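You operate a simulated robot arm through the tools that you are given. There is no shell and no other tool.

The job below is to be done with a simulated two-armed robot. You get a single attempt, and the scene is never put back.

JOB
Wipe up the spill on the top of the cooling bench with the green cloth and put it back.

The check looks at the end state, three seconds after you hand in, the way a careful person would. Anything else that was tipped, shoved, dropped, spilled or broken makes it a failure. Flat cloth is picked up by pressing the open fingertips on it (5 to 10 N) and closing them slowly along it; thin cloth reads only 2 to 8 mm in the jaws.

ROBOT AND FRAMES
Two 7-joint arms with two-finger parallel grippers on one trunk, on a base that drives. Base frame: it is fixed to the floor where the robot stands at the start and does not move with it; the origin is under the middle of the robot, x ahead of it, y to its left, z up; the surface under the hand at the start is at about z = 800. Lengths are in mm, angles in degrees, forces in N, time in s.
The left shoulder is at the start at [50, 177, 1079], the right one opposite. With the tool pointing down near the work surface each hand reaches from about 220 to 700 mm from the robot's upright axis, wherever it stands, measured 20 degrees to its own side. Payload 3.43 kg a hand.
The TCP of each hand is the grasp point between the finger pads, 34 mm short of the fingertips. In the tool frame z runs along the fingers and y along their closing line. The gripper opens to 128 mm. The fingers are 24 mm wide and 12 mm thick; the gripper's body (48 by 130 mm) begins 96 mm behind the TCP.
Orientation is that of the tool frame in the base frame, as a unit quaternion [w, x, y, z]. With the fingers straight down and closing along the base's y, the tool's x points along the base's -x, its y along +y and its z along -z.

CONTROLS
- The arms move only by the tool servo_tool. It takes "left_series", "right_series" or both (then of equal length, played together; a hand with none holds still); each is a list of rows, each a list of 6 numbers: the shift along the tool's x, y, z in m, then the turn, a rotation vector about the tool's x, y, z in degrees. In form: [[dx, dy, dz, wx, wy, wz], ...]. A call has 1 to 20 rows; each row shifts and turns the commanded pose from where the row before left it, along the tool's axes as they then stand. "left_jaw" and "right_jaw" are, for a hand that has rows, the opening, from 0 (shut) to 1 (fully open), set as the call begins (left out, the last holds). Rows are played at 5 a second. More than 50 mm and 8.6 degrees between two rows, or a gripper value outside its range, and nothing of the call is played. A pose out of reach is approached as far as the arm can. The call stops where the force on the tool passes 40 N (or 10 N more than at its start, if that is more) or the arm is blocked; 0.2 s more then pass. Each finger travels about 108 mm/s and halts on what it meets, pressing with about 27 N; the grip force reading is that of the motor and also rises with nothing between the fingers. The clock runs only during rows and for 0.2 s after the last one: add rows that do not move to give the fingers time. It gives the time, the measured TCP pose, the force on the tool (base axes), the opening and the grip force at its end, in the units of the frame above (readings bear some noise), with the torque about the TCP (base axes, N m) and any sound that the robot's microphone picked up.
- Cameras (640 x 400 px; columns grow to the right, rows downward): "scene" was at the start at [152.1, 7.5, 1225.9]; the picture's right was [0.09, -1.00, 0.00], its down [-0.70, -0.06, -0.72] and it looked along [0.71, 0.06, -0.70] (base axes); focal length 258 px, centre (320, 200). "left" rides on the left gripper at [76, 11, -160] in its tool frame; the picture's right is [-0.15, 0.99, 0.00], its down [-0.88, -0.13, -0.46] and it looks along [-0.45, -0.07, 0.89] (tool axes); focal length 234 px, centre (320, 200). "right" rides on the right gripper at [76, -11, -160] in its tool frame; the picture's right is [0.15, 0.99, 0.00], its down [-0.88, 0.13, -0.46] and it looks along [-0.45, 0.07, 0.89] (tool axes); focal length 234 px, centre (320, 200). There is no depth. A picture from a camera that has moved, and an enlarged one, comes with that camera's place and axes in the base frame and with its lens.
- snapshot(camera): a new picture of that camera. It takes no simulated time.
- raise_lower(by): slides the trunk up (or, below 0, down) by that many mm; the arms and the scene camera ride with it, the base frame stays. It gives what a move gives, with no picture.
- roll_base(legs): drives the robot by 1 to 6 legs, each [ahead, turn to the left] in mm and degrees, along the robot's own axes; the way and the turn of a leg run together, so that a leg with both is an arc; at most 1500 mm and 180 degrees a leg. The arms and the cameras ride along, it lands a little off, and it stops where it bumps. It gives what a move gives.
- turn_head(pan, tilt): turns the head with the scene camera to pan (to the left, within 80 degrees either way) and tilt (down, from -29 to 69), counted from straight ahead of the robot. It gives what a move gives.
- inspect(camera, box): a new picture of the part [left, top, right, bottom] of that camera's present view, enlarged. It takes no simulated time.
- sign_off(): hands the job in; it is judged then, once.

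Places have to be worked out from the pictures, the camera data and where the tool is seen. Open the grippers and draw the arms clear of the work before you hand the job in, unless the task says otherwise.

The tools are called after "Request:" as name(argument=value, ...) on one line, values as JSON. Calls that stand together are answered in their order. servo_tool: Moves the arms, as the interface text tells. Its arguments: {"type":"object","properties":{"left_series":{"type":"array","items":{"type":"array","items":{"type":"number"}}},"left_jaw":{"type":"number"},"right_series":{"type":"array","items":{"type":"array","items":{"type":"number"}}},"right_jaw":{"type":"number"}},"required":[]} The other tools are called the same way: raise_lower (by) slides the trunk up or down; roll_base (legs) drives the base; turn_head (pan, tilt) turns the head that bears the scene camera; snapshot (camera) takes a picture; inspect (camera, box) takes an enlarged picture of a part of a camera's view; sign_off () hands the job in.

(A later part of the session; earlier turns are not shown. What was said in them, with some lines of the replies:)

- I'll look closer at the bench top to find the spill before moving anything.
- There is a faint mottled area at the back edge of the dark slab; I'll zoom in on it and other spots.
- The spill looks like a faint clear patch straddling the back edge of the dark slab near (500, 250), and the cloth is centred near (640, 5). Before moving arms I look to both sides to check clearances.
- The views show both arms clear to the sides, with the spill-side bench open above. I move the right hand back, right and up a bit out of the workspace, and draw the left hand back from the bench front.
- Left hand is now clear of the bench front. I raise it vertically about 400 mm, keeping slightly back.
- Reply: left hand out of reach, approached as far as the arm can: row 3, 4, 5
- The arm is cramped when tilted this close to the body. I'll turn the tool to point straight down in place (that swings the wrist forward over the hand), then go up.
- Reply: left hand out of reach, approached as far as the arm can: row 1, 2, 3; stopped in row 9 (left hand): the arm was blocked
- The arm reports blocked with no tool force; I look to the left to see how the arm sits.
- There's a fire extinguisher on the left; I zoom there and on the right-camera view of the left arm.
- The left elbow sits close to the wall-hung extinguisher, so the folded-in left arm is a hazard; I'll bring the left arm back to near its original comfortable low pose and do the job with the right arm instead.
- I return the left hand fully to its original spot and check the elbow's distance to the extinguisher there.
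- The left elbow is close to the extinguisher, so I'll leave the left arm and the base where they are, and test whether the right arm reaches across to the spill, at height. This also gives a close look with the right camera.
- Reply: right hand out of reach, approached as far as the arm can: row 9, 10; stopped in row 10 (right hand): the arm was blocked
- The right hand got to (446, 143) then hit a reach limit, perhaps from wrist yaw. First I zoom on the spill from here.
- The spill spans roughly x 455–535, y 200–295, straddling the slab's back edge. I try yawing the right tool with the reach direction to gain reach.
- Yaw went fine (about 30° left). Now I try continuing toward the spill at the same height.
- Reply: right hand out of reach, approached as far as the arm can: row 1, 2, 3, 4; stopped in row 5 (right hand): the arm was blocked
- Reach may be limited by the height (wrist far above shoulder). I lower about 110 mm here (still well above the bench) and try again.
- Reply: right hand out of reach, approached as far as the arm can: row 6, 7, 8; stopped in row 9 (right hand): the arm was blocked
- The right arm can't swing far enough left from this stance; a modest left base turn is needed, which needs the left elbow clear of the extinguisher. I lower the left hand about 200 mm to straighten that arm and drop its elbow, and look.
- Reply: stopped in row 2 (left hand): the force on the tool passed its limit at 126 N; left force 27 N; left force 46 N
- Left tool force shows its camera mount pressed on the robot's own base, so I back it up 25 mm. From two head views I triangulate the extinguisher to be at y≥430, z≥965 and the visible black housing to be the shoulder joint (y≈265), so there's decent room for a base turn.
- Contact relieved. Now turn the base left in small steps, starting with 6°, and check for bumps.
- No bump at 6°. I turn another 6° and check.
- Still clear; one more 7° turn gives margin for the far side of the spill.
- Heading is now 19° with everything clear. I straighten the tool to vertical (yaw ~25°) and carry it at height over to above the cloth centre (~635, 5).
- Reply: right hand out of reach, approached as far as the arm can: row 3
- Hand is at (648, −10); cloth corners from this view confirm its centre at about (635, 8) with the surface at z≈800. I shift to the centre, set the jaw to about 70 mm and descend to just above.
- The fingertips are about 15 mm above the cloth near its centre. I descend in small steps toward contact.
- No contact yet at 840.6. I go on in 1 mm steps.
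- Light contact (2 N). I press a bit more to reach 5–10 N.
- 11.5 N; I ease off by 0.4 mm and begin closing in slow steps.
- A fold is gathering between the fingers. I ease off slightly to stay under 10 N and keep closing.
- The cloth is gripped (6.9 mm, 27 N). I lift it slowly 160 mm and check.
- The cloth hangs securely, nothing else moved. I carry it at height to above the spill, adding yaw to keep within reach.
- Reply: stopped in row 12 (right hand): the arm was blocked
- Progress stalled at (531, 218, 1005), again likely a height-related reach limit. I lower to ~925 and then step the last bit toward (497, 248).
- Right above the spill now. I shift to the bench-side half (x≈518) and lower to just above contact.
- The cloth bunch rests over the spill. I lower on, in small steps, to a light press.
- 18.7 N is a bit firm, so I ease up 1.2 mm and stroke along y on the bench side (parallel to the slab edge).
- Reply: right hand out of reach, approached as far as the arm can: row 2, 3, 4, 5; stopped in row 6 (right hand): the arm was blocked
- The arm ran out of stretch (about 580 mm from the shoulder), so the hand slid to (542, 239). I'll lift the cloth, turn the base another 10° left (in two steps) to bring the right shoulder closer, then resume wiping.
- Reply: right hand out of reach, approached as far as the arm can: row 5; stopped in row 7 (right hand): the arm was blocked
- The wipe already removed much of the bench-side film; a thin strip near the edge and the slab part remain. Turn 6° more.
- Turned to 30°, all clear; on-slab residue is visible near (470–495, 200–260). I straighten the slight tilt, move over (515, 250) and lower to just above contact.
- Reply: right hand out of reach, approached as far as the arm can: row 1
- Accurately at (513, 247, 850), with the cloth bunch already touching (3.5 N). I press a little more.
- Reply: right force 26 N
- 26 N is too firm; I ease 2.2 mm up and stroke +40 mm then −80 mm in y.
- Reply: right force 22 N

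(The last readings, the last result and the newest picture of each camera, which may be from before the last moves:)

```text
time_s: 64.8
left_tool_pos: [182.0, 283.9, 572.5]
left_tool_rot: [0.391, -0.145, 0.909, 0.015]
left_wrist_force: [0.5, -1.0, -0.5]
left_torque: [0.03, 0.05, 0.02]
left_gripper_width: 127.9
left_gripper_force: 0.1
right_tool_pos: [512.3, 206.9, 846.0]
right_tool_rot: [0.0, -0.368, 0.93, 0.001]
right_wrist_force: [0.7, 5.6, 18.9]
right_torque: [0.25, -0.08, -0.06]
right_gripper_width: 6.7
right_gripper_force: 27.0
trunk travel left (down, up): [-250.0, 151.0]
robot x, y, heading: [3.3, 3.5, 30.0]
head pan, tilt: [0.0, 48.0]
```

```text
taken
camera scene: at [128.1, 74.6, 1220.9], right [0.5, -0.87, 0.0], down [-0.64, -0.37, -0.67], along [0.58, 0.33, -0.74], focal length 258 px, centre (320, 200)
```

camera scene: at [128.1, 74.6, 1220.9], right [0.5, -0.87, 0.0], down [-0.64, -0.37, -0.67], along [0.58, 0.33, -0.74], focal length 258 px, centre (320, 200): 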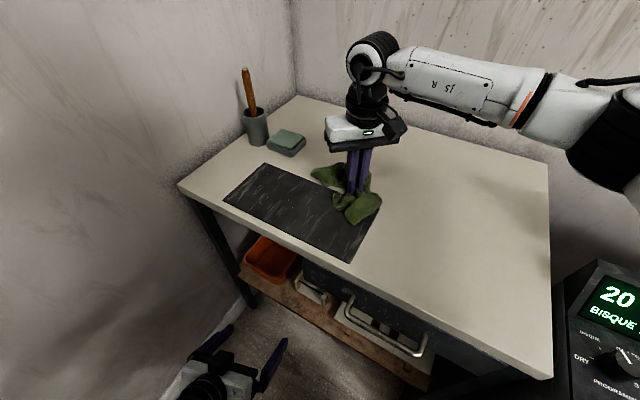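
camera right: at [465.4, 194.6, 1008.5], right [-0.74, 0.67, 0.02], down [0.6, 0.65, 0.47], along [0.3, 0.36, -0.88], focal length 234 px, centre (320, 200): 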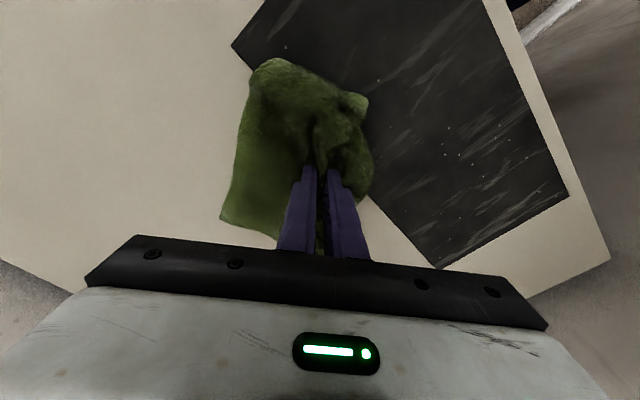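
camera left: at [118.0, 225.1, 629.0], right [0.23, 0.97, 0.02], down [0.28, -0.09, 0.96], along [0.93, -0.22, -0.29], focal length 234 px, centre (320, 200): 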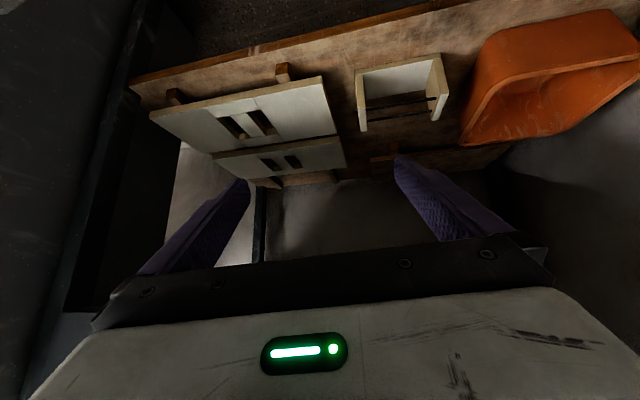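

Slab hasn't shifted (its corners are at the same pixels). I lift 15 mm, step back 22 mm onto the slab edge region, re-press lightly, and stroke +y.

Request:
servo_tool(right_series=[[0, 0, -0.015, 0, 0, 0], [0.0161, 0.015, 0, 0, 0, 0], [0, 0, 0.009, 0, 0, 0], [0, 0, 0.003, 0, 0, 0], [0, 0, 0, 0, 0, 0]])

```text
time_s: 66.0
left_tool_pos: [183.0, 284.7, 572.9]
left_tool_rot: [0.39, -0.145, 0.909, 0.016]
left_wrist_force: [0.0, 0.1, -0.4]
left_torque: [0.02, -0.03, 0.01]
left_gripper_width: 127.9
left_gripper_force: 0.1
right_tool_pos: [489.5, 207.4, 847.7]
right_tool_rot: [0.0, -0.368, 0.93, 0.001]
right_wrist_force: [-0.2, -0.5, 8.5]
right_torque: [-0.04, -0.05, -0.03]
right_gripper_width: 6.7
right_gripper_force: 27.2
trunk travel left (down, up): [-250.0, 151.0]
robot x, y, heading: [-0.7, 1.3, 30.1]
head pan, tilt: [0.0, 48.0]
```

8.5 N at x≈490. I stroke +80 mm in y, step back 15 mm in x and stroke back −80 mm.

Request:
servo_tool(right_series=[[-0.0068, 0.0073, 0.0003, 0, 0, 0], [-0.0068, 0.0073, 0.0003, 0, 0, 0], [-0.0068, 0.0073, 0.0003, 0, 0, 0], [-0.0068, 0.0073, 0, 0, 0, 0], [-0.0068, 0.0073, 0, 0, 0, 0], [-0.0068, 0.0073, 0, 0, 0, 0], [-0.0068, 0.0073, 0, 0, 0, 0], [-0.0068, 0.0073, 0, 0, 0, 0], [-0.0034, 0.0036, 0, 0, 0, 0], [0, 0, 0, 0, 0, 0]])

Request:
snapshot(camera="scene")

```text
time_s: 68.2
left_tool_pos: [182.4, 283.4, 572.0]
left_tool_rot: [0.39, -0.146, 0.909, 0.017]
left_wrist_force: [0.2, -0.1, -1.1]
left_torque: [-0.02, -0.03, 0.0]
left_gripper_width: 128.2
left_gripper_force: 0.0
right_tool_pos: [490.1, 292.2, 846.5]
right_tool_rot: [0.0, -0.368, 0.93, 0.001]
right_wrist_force: [0.1, -1.6, 1.7]
right_torque: [-0.07, 0.0, -0.05]
right_gripper_width: 6.7
right_gripper_force: 26.6
trunk travel left (down, up): [-250.0, 151.0]
robot x, y, heading: [-0.1, -0.9, 29.8]
head pan, tilt: [0.0, 48.0]
```

```text
taken
camera scene: at [129.3, 74.5, 1220.7], right [0.5, -0.87, 0.0], down [-0.64, -0.37, -0.67], along [0.58, 0.33, -0.74], focal length 258 px, centre (320, 200)
```

scene: 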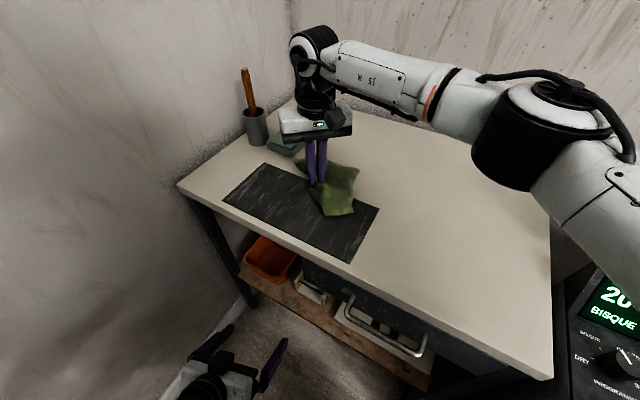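

Force fell to 1.7 N as the cloth flattened behind the stroke. I step back 15 mm in x, press to ~10 N, then stroke back.

Request:
servo_tool(right_series=[[0.011, 0.0102, 0, 0, 0, 0], [0, 0, 0.002, 0, 0, 0], [0, 0, 0.002, 0, 0, 0], [0, 0, 0, 0, 0, 0]])

```text
time_s: 69.2
left_tool_pos: [181.9, 284.1, 573.5]
left_tool_rot: [0.391, -0.146, 0.909, 0.017]
left_wrist_force: [0.0, 0.9, -0.5]
left_torque: [0.0, 0.0, 0.01]
left_gripper_width: 128.3
left_gripper_force: 0.0
right_tool_pos: [474.9, 291.7, 845.0]
right_tool_rot: [0.0, -0.367, 0.93, 0.001]
right_wrist_force: [3.0, 2.1, 8.4]
right_torque: [0.01, -0.04, -0.03]
right_gripper_width: 6.9
right_gripper_force: 27.0
trunk travel left (down, up): [-250.0, 151.0]
robot x, y, heading: [-0.3, -0.3, 29.9]
head pan, tilt: [0.0, 48.0]
```

Good, 8.4 N at (475, 292). I stroke −90 mm in y.

Request:
servo_tool(right_series=[[0.0068, -0.0073, 0, 0, 0, 0], [0.0068, -0.0073, 0, 0, 0, 0], [0.0068, -0.0073, 0, 0, 0, 0], [0.0068, -0.0073, 0, 0, 0, 0], [0.0068, -0.0073, 0, 0, 0, 0], [0.0068, -0.0073, 0, 0, 0, 0], [0.0068, -0.0073, 0, 0, 0, 0], [0.0068, -0.0073, 0, 0, 0, 0], [0.0068, -0.0073, 0, 0, 0, 0], [0, 0, 0, 0, 0, 0]])

Request:
snapshot(camera="scene")

```text
time_s: 71.4
left_tool_pos: [182.0, 282.9, 572.7]
left_tool_rot: [0.391, -0.145, 0.909, 0.016]
left_wrist_force: [-0.6, 0.6, 0.0]
left_torque: [0.0, -0.01, -0.03]
left_gripper_width: 127.9
left_gripper_force: 0.1
right_tool_pos: [474.7, 202.9, 842.9]
right_tool_rot: [-0.001, -0.368, 0.93, 0.0]
right_wrist_force: [0.0, 8.2, 10.3]
right_torque: [0.2, 0.05, -0.08]
right_gripper_width: 6.8
right_gripper_force: 26.8
trunk travel left (down, up): [-250.0, 151.0]
robot x, y, heading: [-0.9, -2.6, 29.9]
head pan, tilt: [0.0, 48.0]
```

```text
taken
camera scene: at [128.7, 75.0, 1220.8], right [0.5, -0.87, 0.0], down [-0.64, -0.37, -0.67], along [0.58, 0.33, -0.74], focal length 258 px, centre (320, 200)
```

scene: 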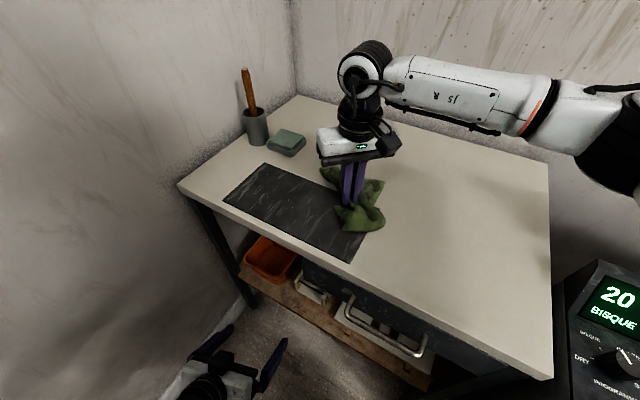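

Slab still in place. Next pass at x≈460, stroking +y.

Request:
servo_tool(right_series=[[0.011, 0.0102, 0, 0, 0, 0], [-0.0068, 0.0073, 0, 0, 0, 0], [-0.0068, 0.0073, 0, 0, 0, 0], [-0.0068, 0.0073, 0.0003, 0, 0, 0], [-0.0068, 0.0073, 0.0003, 0, 0, 0], [-0.0068, 0.0073, 0.0003, 0, 0, 0], [-0.0068, 0.0073, 0.0003, 0, 0, 0], [-0.0068, 0.0073, 0.0003, 0, 0, 0], [-0.0068, 0.0073, 0, 0, 0, 0], [-0.0068, 0.0073, 0, 0, 0, 0], [0, 0, 0, 0, 0, 0]])

Request:
servo_tool(right_series=[[0, 0, -0.025, 0, 0, 0], [0, 0, -0.025, 0, 0, 0], [0, 0, -0.025, 0, 0, 0], [0, 0, -0.02, 0, 0, 0], [0, 0, 0, 0, 0, 0]])

Request:
inspect(camera="scene", box=[200, 120, 400, 270])

```text
time_s: 73.8
left_tool_pos: [181.3, 283.6, 573.8]
left_tool_rot: [0.391, -0.145, 0.909, 0.017]
left_wrist_force: [0.9, 0.3, 0.0]
left_torque: [0.02, 0.02, -0.03]
left_gripper_width: 128.0
left_gripper_force: 0.2
right_tool_pos: [460.1, 290.9, 842.7]
right_tool_rot: [-0.001, -0.367, 0.93, -0.001]
right_wrist_force: [-1.2, -13.3, 16.3]
right_torque: [-0.56, -0.02, -0.09]
right_gripper_width: 7.2
right_gripper_force: 26.9
trunk travel left (down, up): [-250.0, 151.0]
robot x, y, heading: [2.4, 3.4, 29.9]
head pan, tilt: [0.0, 48.0]
```

```text
time_s: 75.0
left_tool_pos: [182.2, 284.5, 572.7]
left_tool_rot: [0.39, -0.146, 0.909, 0.017]
left_wrist_force: [0.8, -0.5, 0.4]
left_torque: [-0.01, 0.0, 0.03]
left_gripper_width: 127.9
left_gripper_force: 0.2
right_tool_pos: [460.2, 293.0, 937.3]
right_tool_rot: [0.0, -0.368, 0.93, 0.0]
right_wrist_force: [-0.3, -0.4, -0.2]
right_torque: [0.03, 0.0, -0.07]
right_gripper_width: 6.9
right_gripper_force: 27.4
trunk travel left (down, up): [-250.0, 151.0]
robot x, y, heading: [0.5, 1.3, 29.8]
head pan, tilt: [0.0, 48.0]
```

```text
2.67 times, centred on (300, 195) of scene
camera zoom: at [129.5, 74.7, 1220.7], right [0.5, -0.87, 0.0], down [-0.64, -0.37, -0.67], along [0.58, 0.33, -0.74], focal length 687 px, centre (373, 213)
```

zoom: 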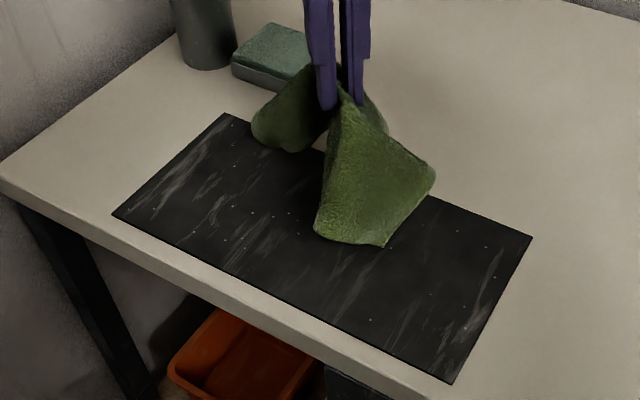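

The slab hasn't moved and the on-slab marks look gone. I swing the cloth aside toward the right to inspect the spill area.

Request:
servo_tool(right_series=[[0, 0, -0.025, 0, 0, 0], [0, 0, -0.015, 0, 0, 0], [0.0045, -0.0341, 0, 0, 0, 0], [0.0045, -0.0341, 0, 0, 0, 0], [0.0045, -0.0341, 0, 0, 0, 0], [0.0045, -0.0341, 0, 0, 0, 0], [0.0045, -0.0341, 0, 0, 0, 0], [0, 0, 0, 0, 0, 0]])

Request:
inspect(camera="scene", box=[200, 120, 400, 270])

Request:
inspect(camera="scene", box=[280, 150, 380, 220])

Request:
snapshot(camera="right")

```text
time_s: 76.8
left_tool_pos: [181.8, 284.0, 572.5]
left_tool_rot: [0.391, -0.146, 0.909, 0.018]
left_wrist_force: [-0.7, 0.1, -0.9]
left_torque: [0.01, -0.01, 0.03]
left_gripper_width: 128.0
left_gripper_force: 0.0
right_tool_pos: [559.4, 153.3, 977.2]
right_tool_rot: [-0.002, -0.367, 0.93, -0.001]
right_wrist_force: [0.7, 0.3, -0.5]
right_torque: [0.01, 0.03, -0.05]
right_gripper_width: 6.6
right_gripper_force: 27.2
trunk travel left (down, up): [-250.0, 151.0]
robot x, y, heading: [0.2, -0.5, 30.1]
head pan, tilt: [0.0, 48.0]
```

```text
2.67 times, centred on (300, 195) of scene
camera zoom: at [129.5, 74.7, 1220.7], right [0.5, -0.87, 0.0], down [-0.64, -0.37, -0.67], along [0.58, 0.33, -0.74], focal length 687 px, centre (373, 213)
```

zoom: 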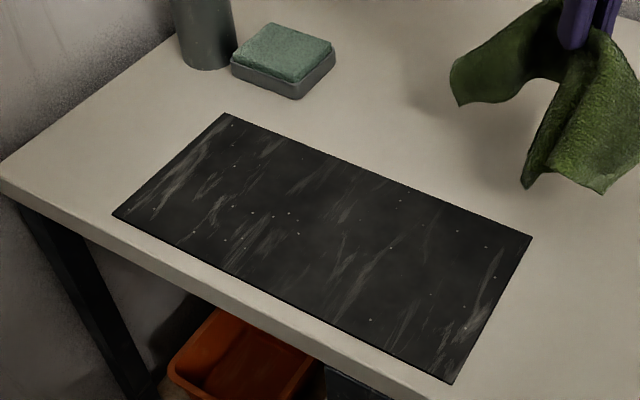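

```text
5.71 times, centred on (330, 185) of scene
camera zoom: at [129.5, 74.7, 1220.7], right [0.5, -0.87, 0.0], down [-0.64, -0.37, -0.67], along [0.58, 0.33, -0.74], focal length 1472 px, centre (263, 286)
```

zoom: 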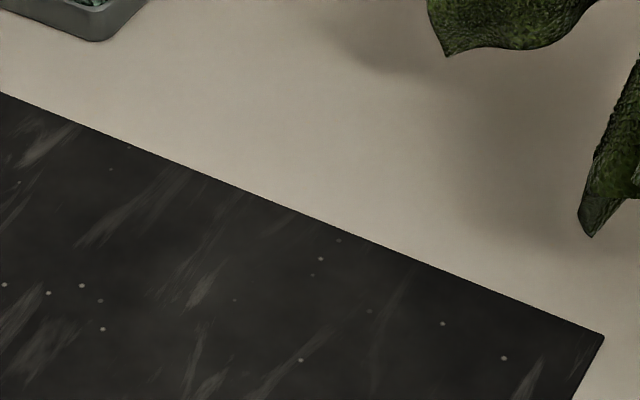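

```text
taken
camera right: at [511.7, 92.1, 1135.9], right [-0.78, 0.62, 0.0], down [0.55, 0.7, 0.45], along [0.28, 0.36, -0.89], focal length 234 px, centre (320, 200)
```

right: 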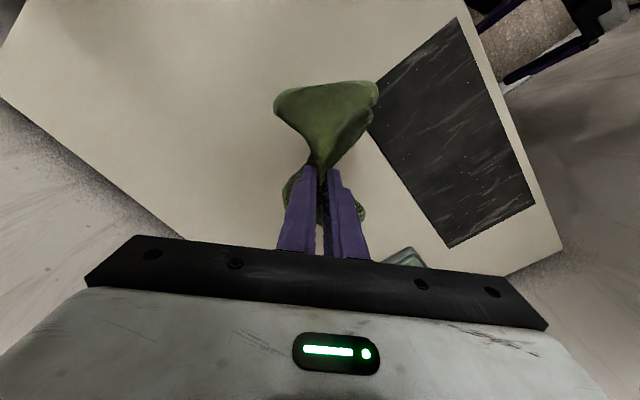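

The spill area looks clean from the head camera. I check with the right camera zoomed too.

Request:
inspect(camera="right", box=[340, 60, 560, 270])

Request:
inspect(camera="scene", box=[320, 150, 400, 210])

Request:
inspect(camera="scene", box=[270, 130, 350, 190])

```text
1.90 times, centred on (450, 165) of right
camera zoom: at [511.7, 92.1, 1135.9], right [-0.78, 0.62, 0.0], down [0.55, 0.7, 0.45], along [0.28, 0.36, -0.89], focal length 446 px, centre (72, 267)
```

zoom: 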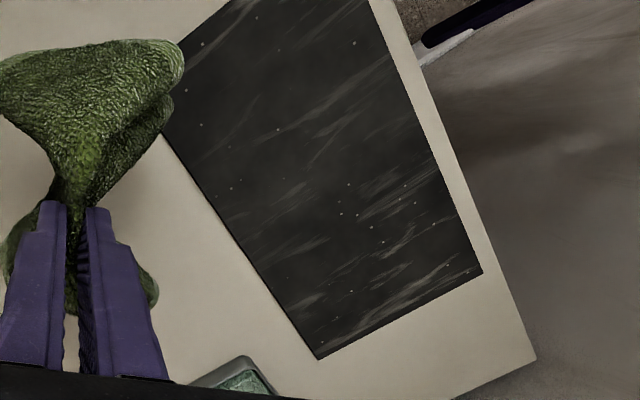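

```text
6.67 times, centred on (360, 180) of scene
camera zoom: at [129.5, 74.7, 1220.7], right [0.5, -0.87, 0.0], down [-0.64, -0.37, -0.67], along [0.58, 0.33, -0.74], focal length 1717 px, centre (53, 333)
```

zoom: 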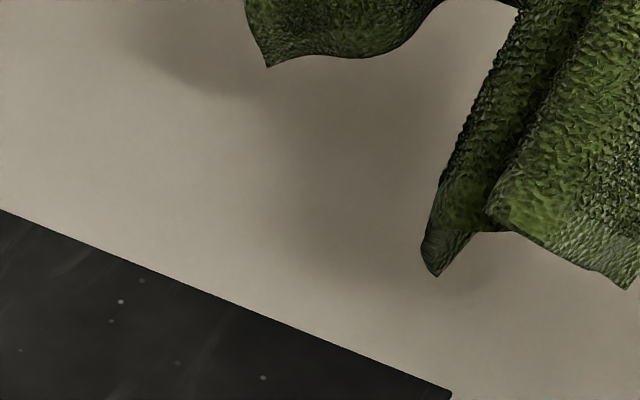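

```text
6.67 times, centred on (310, 160) of scene
camera zoom: at [129.5, 74.7, 1220.7], right [0.5, -0.87, 0.0], down [-0.64, -0.37, -0.67], along [0.58, 0.33, -0.74], focal length 1717 px, centre (387, 467)
```

zoom: 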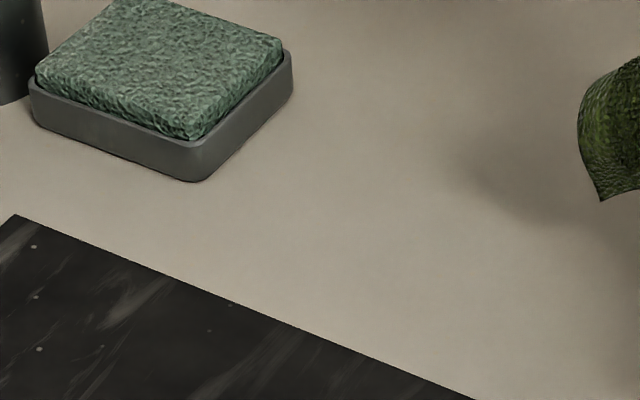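

Clean everywhere. Now I carry the cloth back to its original place (626, 4), restoring the grasp yaw.

Request:
servo_tool(right_series=[[0.0106, -0.0309, 0, 0, 0, 0], [0.0106, -0.0309, 0, 0, 0, 0], [0.0106, -0.0309, 0, 0, 0, 0], [0.0106, -0.0309, 0, 0, 0, 0], [0.0106, -0.0309, 0, 0, 0, 0], [0, 0, 0, 0, 0, 6], [0, 0, 0, 0, 0, 6], [0, 0, 0, 0, 0, 6], [0, 0, 0, 0, 0, 0]])

Request:
turn_head(pan=-22, tilt=44)

Request:
snapshot(camera="scene")

```text
time_s: 78.8
left_tool_pos: [182.8, 283.9, 572.9]
left_tool_rot: [0.39, -0.145, 0.909, 0.016]
left_wrist_force: [0.5, 0.1, 1.1]
left_torque: [0.04, 0.0, 0.01]
left_gripper_width: 128.0
left_gripper_force: 0.1
right_tool_pos: [627.3, 2.8, 976.1]
right_tool_rot: [-0.002, -0.216, 0.976, 0.001]
right_wrist_force: [0.1, 0.8, -0.4]
right_torque: [-0.02, 0.01, 0.11]
right_gripper_width: 6.6
right_gripper_force: 26.9
trunk travel left (down, up): [-250.0, 151.0]
robot x, y, heading: [-4.2, 0.2, 29.8]
head pan, tilt: [0.0, 48.0]
```

```text
time_s: 79.7
left_tool_pos: [182.7, 284.2, 573.0]
left_tool_rot: [0.39, -0.146, 0.909, 0.016]
left_wrist_force: [-0.5, -1.2, -1.0]
left_torque: [-0.02, -0.01, 0.05]
left_gripper_width: 128.0
left_gripper_force: 0.0
right_tool_pos: [626.8, 2.8, 976.1]
right_tool_rot: [-0.002, -0.217, 0.976, 0.001]
right_wrist_force: [-0.4, -0.4, -1.0]
right_torque: [-0.04, 0.02, 0.12]
right_gripper_width: 6.5
right_gripper_force: 26.7
trunk travel left (down, up): [-250.0, 151.0]
robot x, y, heading: [-1.0, -2.8, 30.2]
head pan, tilt: [-22.0, 44.0]
```

```text
taken
camera scene: at [142.5, 46.8, 1226.3], right [0.14, -0.99, 0.0], down [-0.69, -0.1, -0.72], along [0.71, 0.1, -0.69], focal length 258 px, centre (320, 200)
```

scene: 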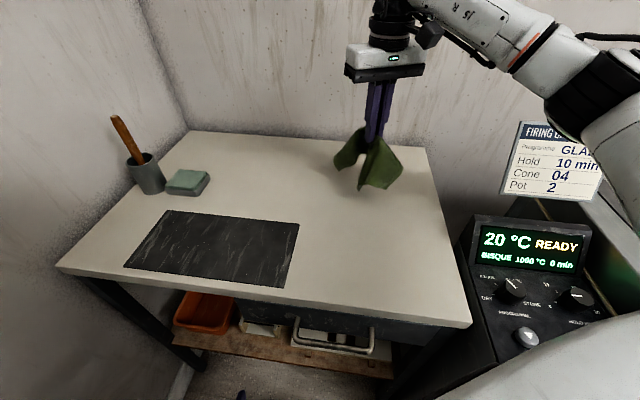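

The cloth is back above its original spot with nothing else disturbed. I lower it slowly so it spreads as it lands.

Request:
servo_tool(right_series=[[0, 0, 0.02, 0, 0, 0], [0, 0, 0.02, 0, 0, 0], [0, 0, 0.02, 0, 0, 0], [0, 0, 0.015, 0, 0, 0], [0, 0, 0.015, 0, 0, 0], [0, 0, 0.01, 0, 0, 0], [0, 0, 0.01, 0, 0, 0], [0, 0, 0.01, 0, 0, 0], [0, 0, 0.005, 0, 0, 0], [0, 0, 0.003, 0, 0, 0], [0, 0, 0, 0, 0, 0]])

Request:
snapshot(camera="scene")

Request:
snapshot(camera="right")

```text
time_s: 82.1
left_tool_pos: [181.4, 284.7, 572.3]
left_tool_rot: [0.39, -0.146, 0.909, 0.016]
left_wrist_force: [0.0, 0.7, -0.2]
left_torque: [0.01, 0.02, 0.02]
left_gripper_width: 127.9
left_gripper_force: 0.0
right_tool_pos: [626.9, 3.1, 848.8]
right_tool_rot: [-0.001, -0.216, 0.976, 0.0]
right_wrist_force: [0.9, -0.3, 2.4]
right_torque: [-0.03, -0.03, 0.07]
right_gripper_width: 6.7
right_gripper_force: 27.1
trunk travel left (down, up): [-250.0, 151.0]
robot x, y, heading: [-0.7, 3.2, 29.9]
head pan, tilt: [-22.0, 44.0]
```

```text
taken
camera scene: at [142.2, 46.8, 1226.4], right [0.14, -0.99, 0.0], down [-0.69, -0.1, -0.72], along [0.71, 0.1, -0.69], focal length 258 px, centre (320, 200)
```

scene: 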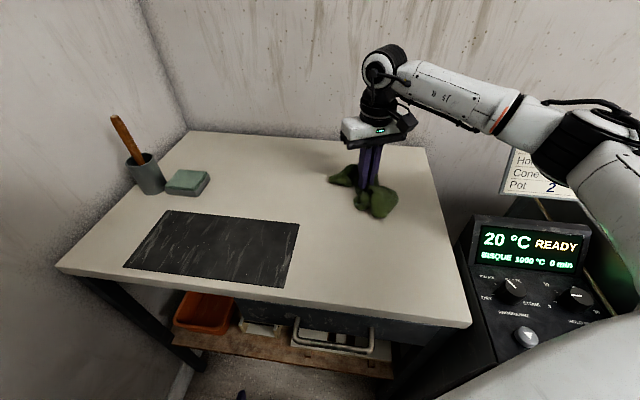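

```text
taken
camera right: at [562.7, -40.6, 1007.9], right [-0.55, 0.83, 0.0], down [0.74, 0.49, 0.46], along [0.38, 0.25, -0.89], focal length 234 px, centre (320, 200)
```

right: 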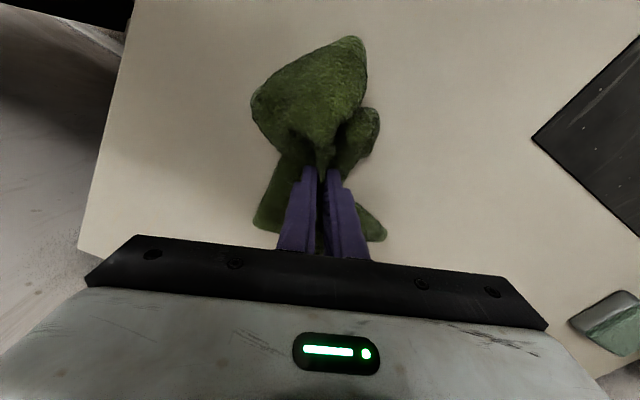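

Cloth is resting at its spot. I release by opening gradually, to help spread it.

Request:
servo_tool(right_series=[[0, 0, 0.002, 0, 0, 0], [0, 0, 0, 0, 0, 0], [0, 0, 0, 0, 0, 0]], right_jaw=0.15)

Request:
servo_tool(right_series=[[0, 0, 0, 0, 0, 0], [0, 0, 0, 0, 0, 0], [0, 0, 0, 0, 0, 0]], right_jaw=0.35)

Request:
inspect(camera="scene", box=[290, 110, 470, 250])

Request:
snapshot(camera="right")

```text
time_s: 82.9
left_tool_pos: [182.7, 284.4, 573.0]
left_tool_rot: [0.391, -0.145, 0.909, 0.016]
left_wrist_force: [-0.1, 0.7, -0.2]
left_torque: [-0.02, 0.01, 0.04]
left_gripper_width: 128.1
left_gripper_force: 0.1
right_tool_pos: [627.7, 1.5, 846.9]
right_tool_rot: [-0.001, -0.218, 0.976, 0.002]
right_wrist_force: [-1.0, 0.3, 3.2]
right_torque: [-0.01, 0.06, 0.01]
right_gripper_width: 18.9
right_gripper_force: 0.2
trunk travel left (down, up): [-250.0, 151.0]
robot x, y, heading: [-1.0, 3.6, 30.1]
head pan, tilt: [-22.0, 44.0]
```

```text
time_s: 83.7
left_tool_pos: [182.1, 284.2, 572.6]
left_tool_rot: [0.391, -0.145, 0.909, 0.016]
left_wrist_force: [0.4, -0.6, -0.5]
left_torque: [-0.02, 0.02, 0.0]
left_gripper_width: 127.8
left_gripper_force: 0.0
right_tool_pos: [627.2, 2.6, 846.4]
right_tool_rot: [-0.002, -0.218, 0.976, 0.001]
right_wrist_force: [-0.7, 0.7, 2.4]
right_torque: [-0.05, -0.01, -0.01]
right_gripper_width: 44.4
right_gripper_force: 0.0
trunk travel left (down, up): [-250.0, 151.0]
robot x, y, heading: [-1.9, -1.6, 30.1]
head pan, tilt: [-22.0, 44.0]
```

```text
2.86 times, centred on (380, 180) of scene
camera zoom: at [142.2, 46.8, 1226.4], right [0.14, -0.99, 0.0], down [-0.69, -0.1, -0.72], along [0.71, 0.1, -0.69], focal length 736 px, centre (149, 257)
```

zoom: 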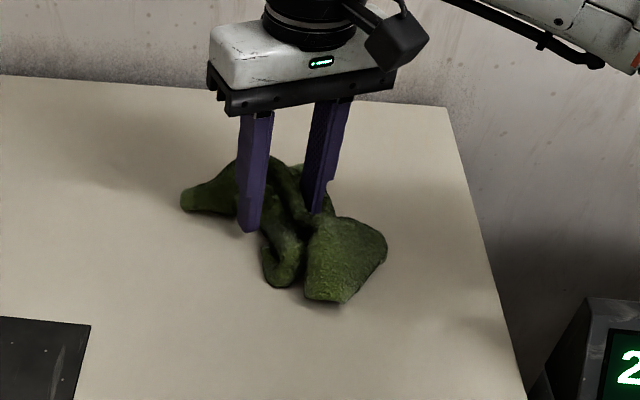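

```text
taken
camera right: at [562.8, -40.9, 1005.9], right [-0.55, 0.83, 0.0], down [0.74, 0.49, 0.45], along [0.38, 0.25, -0.89], focal length 234 px, centre (320, 200)
```

right: 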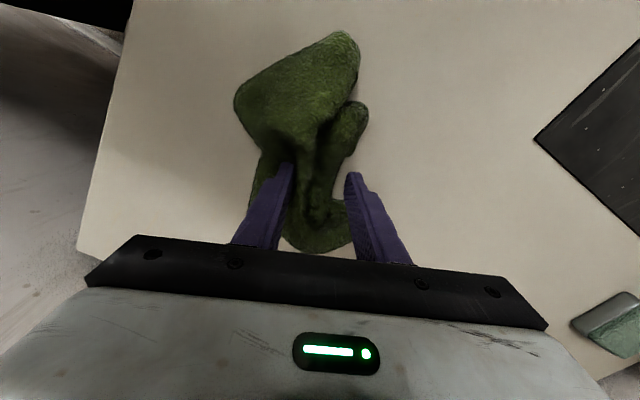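

Released. I open wider and lift straight up, then look at how the cloth lies.

Request:
servo_tool(right_series=[[0, 0, 0, 0, 0, 0], [0, 0, -0.005, 0, 0, 0], [0, 0, -0.015, 0, 0, 0], [0, 0, -0.025, 0, 0, 0], [0, 0, -0.03, 0, 0, 0], [0, 0, -0.03, 0, 0, 0], [0, 0, -0.03, 0, 0, 0], [0, 0, 0, 0, 0, 0]], right_jaw=0.6)

Request:
snapshot(camera="scene")

Request:
snapshot(camera="right")

```text
time_s: 85.5
left_tool_pos: [182.3, 284.0, 572.0]
left_tool_rot: [0.391, -0.146, 0.909, 0.016]
left_wrist_force: [-0.6, 0.4, 0.0]
left_torque: [0.04, 0.0, -0.03]
left_gripper_width: 128.1
left_gripper_force: 0.0
right_tool_pos: [627.1, 2.8, 980.5]
right_tool_rot: [-0.001, -0.217, 0.976, 0.001]
right_wrist_force: [0.7, 0.1, 0.5]
right_torque: [-0.02, -0.02, 0.01]
right_gripper_width: 76.7
right_gripper_force: 0.0
trunk travel left (down, up): [-250.0, 151.0]
robot x, y, heading: [0.9, -0.0, 29.8]
head pan, tilt: [-22.0, 44.0]
```

```text
taken
camera scene: at [142.5, 46.7, 1226.3], right [0.14, -0.99, 0.0], down [-0.69, -0.1, -0.72], along [0.71, 0.1, -0.69], focal length 258 px, centre (320, 200)
```

scene: 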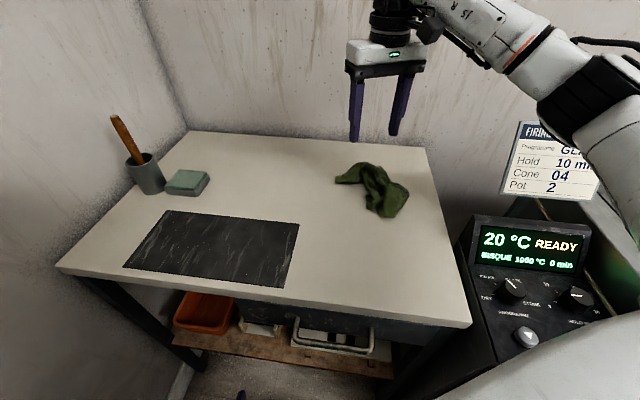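

```text
taken
camera right: at [564.4, -41.2, 1140.4], right [-0.55, 0.83, 0.0], down [0.74, 0.49, 0.45], along [0.38, 0.25, -0.89], focal length 234 px, centre (320, 200)
```

right: 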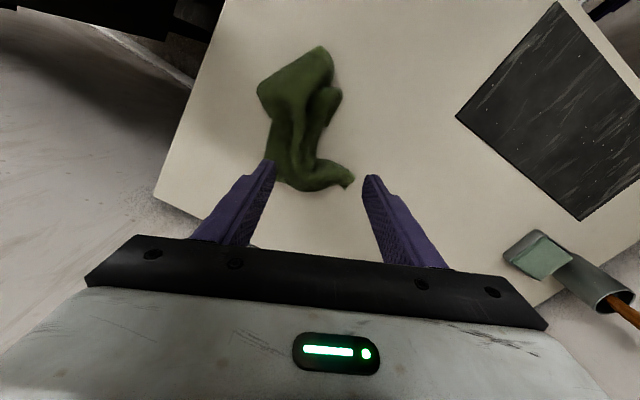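

The cloth lies back at its original place (centre ≈ (622, −15)). I open the jaw fully and draw the right arm up and back, clear of the cloth.

Request:
servo_tool(right_series=[[0, 0, -0.025, 0, 0, 0], [0, 0, -0.025, 0, 0, 0], [0.025, 0.0066, -0.004, 0, 0, 0], [0.025, 0.0066, -0.004, 0, 0, 0], [0.025, 0.0066, -0.004, 0, 0, 0], [0.025, 0.0066, -0.004, 0, 0, 0], [0.025, 0.0066, -0.004, 0, 0, 0], [0, 0, 0, 0, 0, 0]], right_jaw=1.0)

Request:
snapshot(camera="scene")

Request:
snapshot(camera="right")

Request:
inspect(camera="scene", box=[120, 140, 320, 300])

```text
time_s: 87.3
left_tool_pos: [181.9, 283.5, 573.0]
left_tool_rot: [0.391, -0.145, 0.909, 0.016]
left_wrist_force: [1.1, 0.3, -0.4]
left_torque: [0.01, -0.02, 0.0]
left_gripper_width: 128.1
left_gripper_force: 0.1
right_tool_pos: [501.4, -19.9, 1052.1]
right_tool_rot: [-0.001, -0.218, 0.976, 0.001]
right_wrist_force: [0.0, 0.0, -0.6]
right_torque: [0.01, 0.01, 0.03]
right_gripper_width: 128.1
right_gripper_force: 0.1
trunk travel left (down, up): [-250.0, 151.0]
robot x, y, heading: [-2.1, -3.0, 29.9]
head pan, tilt: [-22.0, 44.0]
```

```text
taken
camera scene: at [142.5, 46.7, 1226.3], right [0.14, -0.99, 0.0], down [-0.69, -0.1, -0.72], along [0.71, 0.1, -0.69], focal length 258 px, centre (320, 200)
```

scene: 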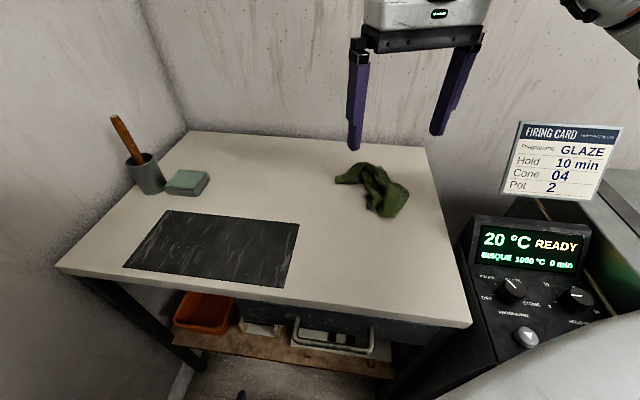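

```text
taken
camera right: at [436.2, -63.8, 1211.6], right [-0.55, 0.83, 0.0], down [0.74, 0.49, 0.45], along [0.38, 0.25, -0.89], focal length 234 px, centre (320, 200)
```

right: 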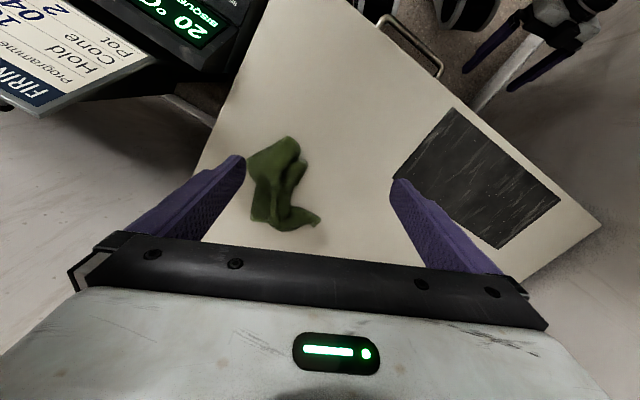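

```text
2.50 times, centred on (220, 220) of scene
camera zoom: at [142.5, 46.7, 1226.3], right [0.14, -0.99, 0.0], down [-0.69, -0.1, -0.72], along [0.71, 0.1, -0.69], focal length 644 px, centre (570, 150)
```

zoom: 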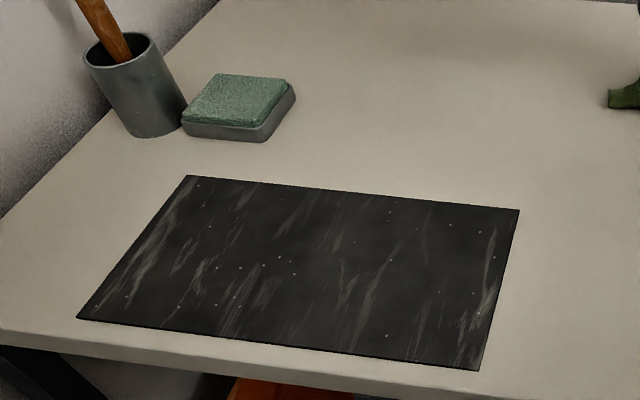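

The bench and slab are clean, the slab, sponge and cup are unmoved, and the cloth is back in its place. Both grippers are open and both arms are clear, so I hand the job in.

Request:
sign_off()

```text
The job is handed in.
```

I wiped up the spill and put the green cloth back where it was lying, then handed the job in. The check's result has not come back to me.

- **Spill:** It was a faint, clear film lying across the back edge of the dark slab, partly on the slab and partly on the bench top. I wiped both sides. Close-up views from the head and right-hand cameras afterwards show no film left.
- **Cloth:** It is about 30 mm from where its centre was, but it is crumpled rather than spread flat as it was at the start.
- **Other items:** In the last pictures the slab, sponge dish and cup with its brush are where they were at the start.
- **Contact:** Early on, the left hand pressed hard (126 N) on what I judged from the force reading to be the robot's own base. I backed it off at once.
- **Extinguisher:** I saw no sign that anything touched the wall-mounted fire extinguisher on the left. I last had it in view partway through turning the base and did not look at it again before handing in.
- **Robot position:** The robot now faces about 30 degrees further left than at the start, because the right arm could not reach the spill otherwise. Both grippers are open and clear of the work.
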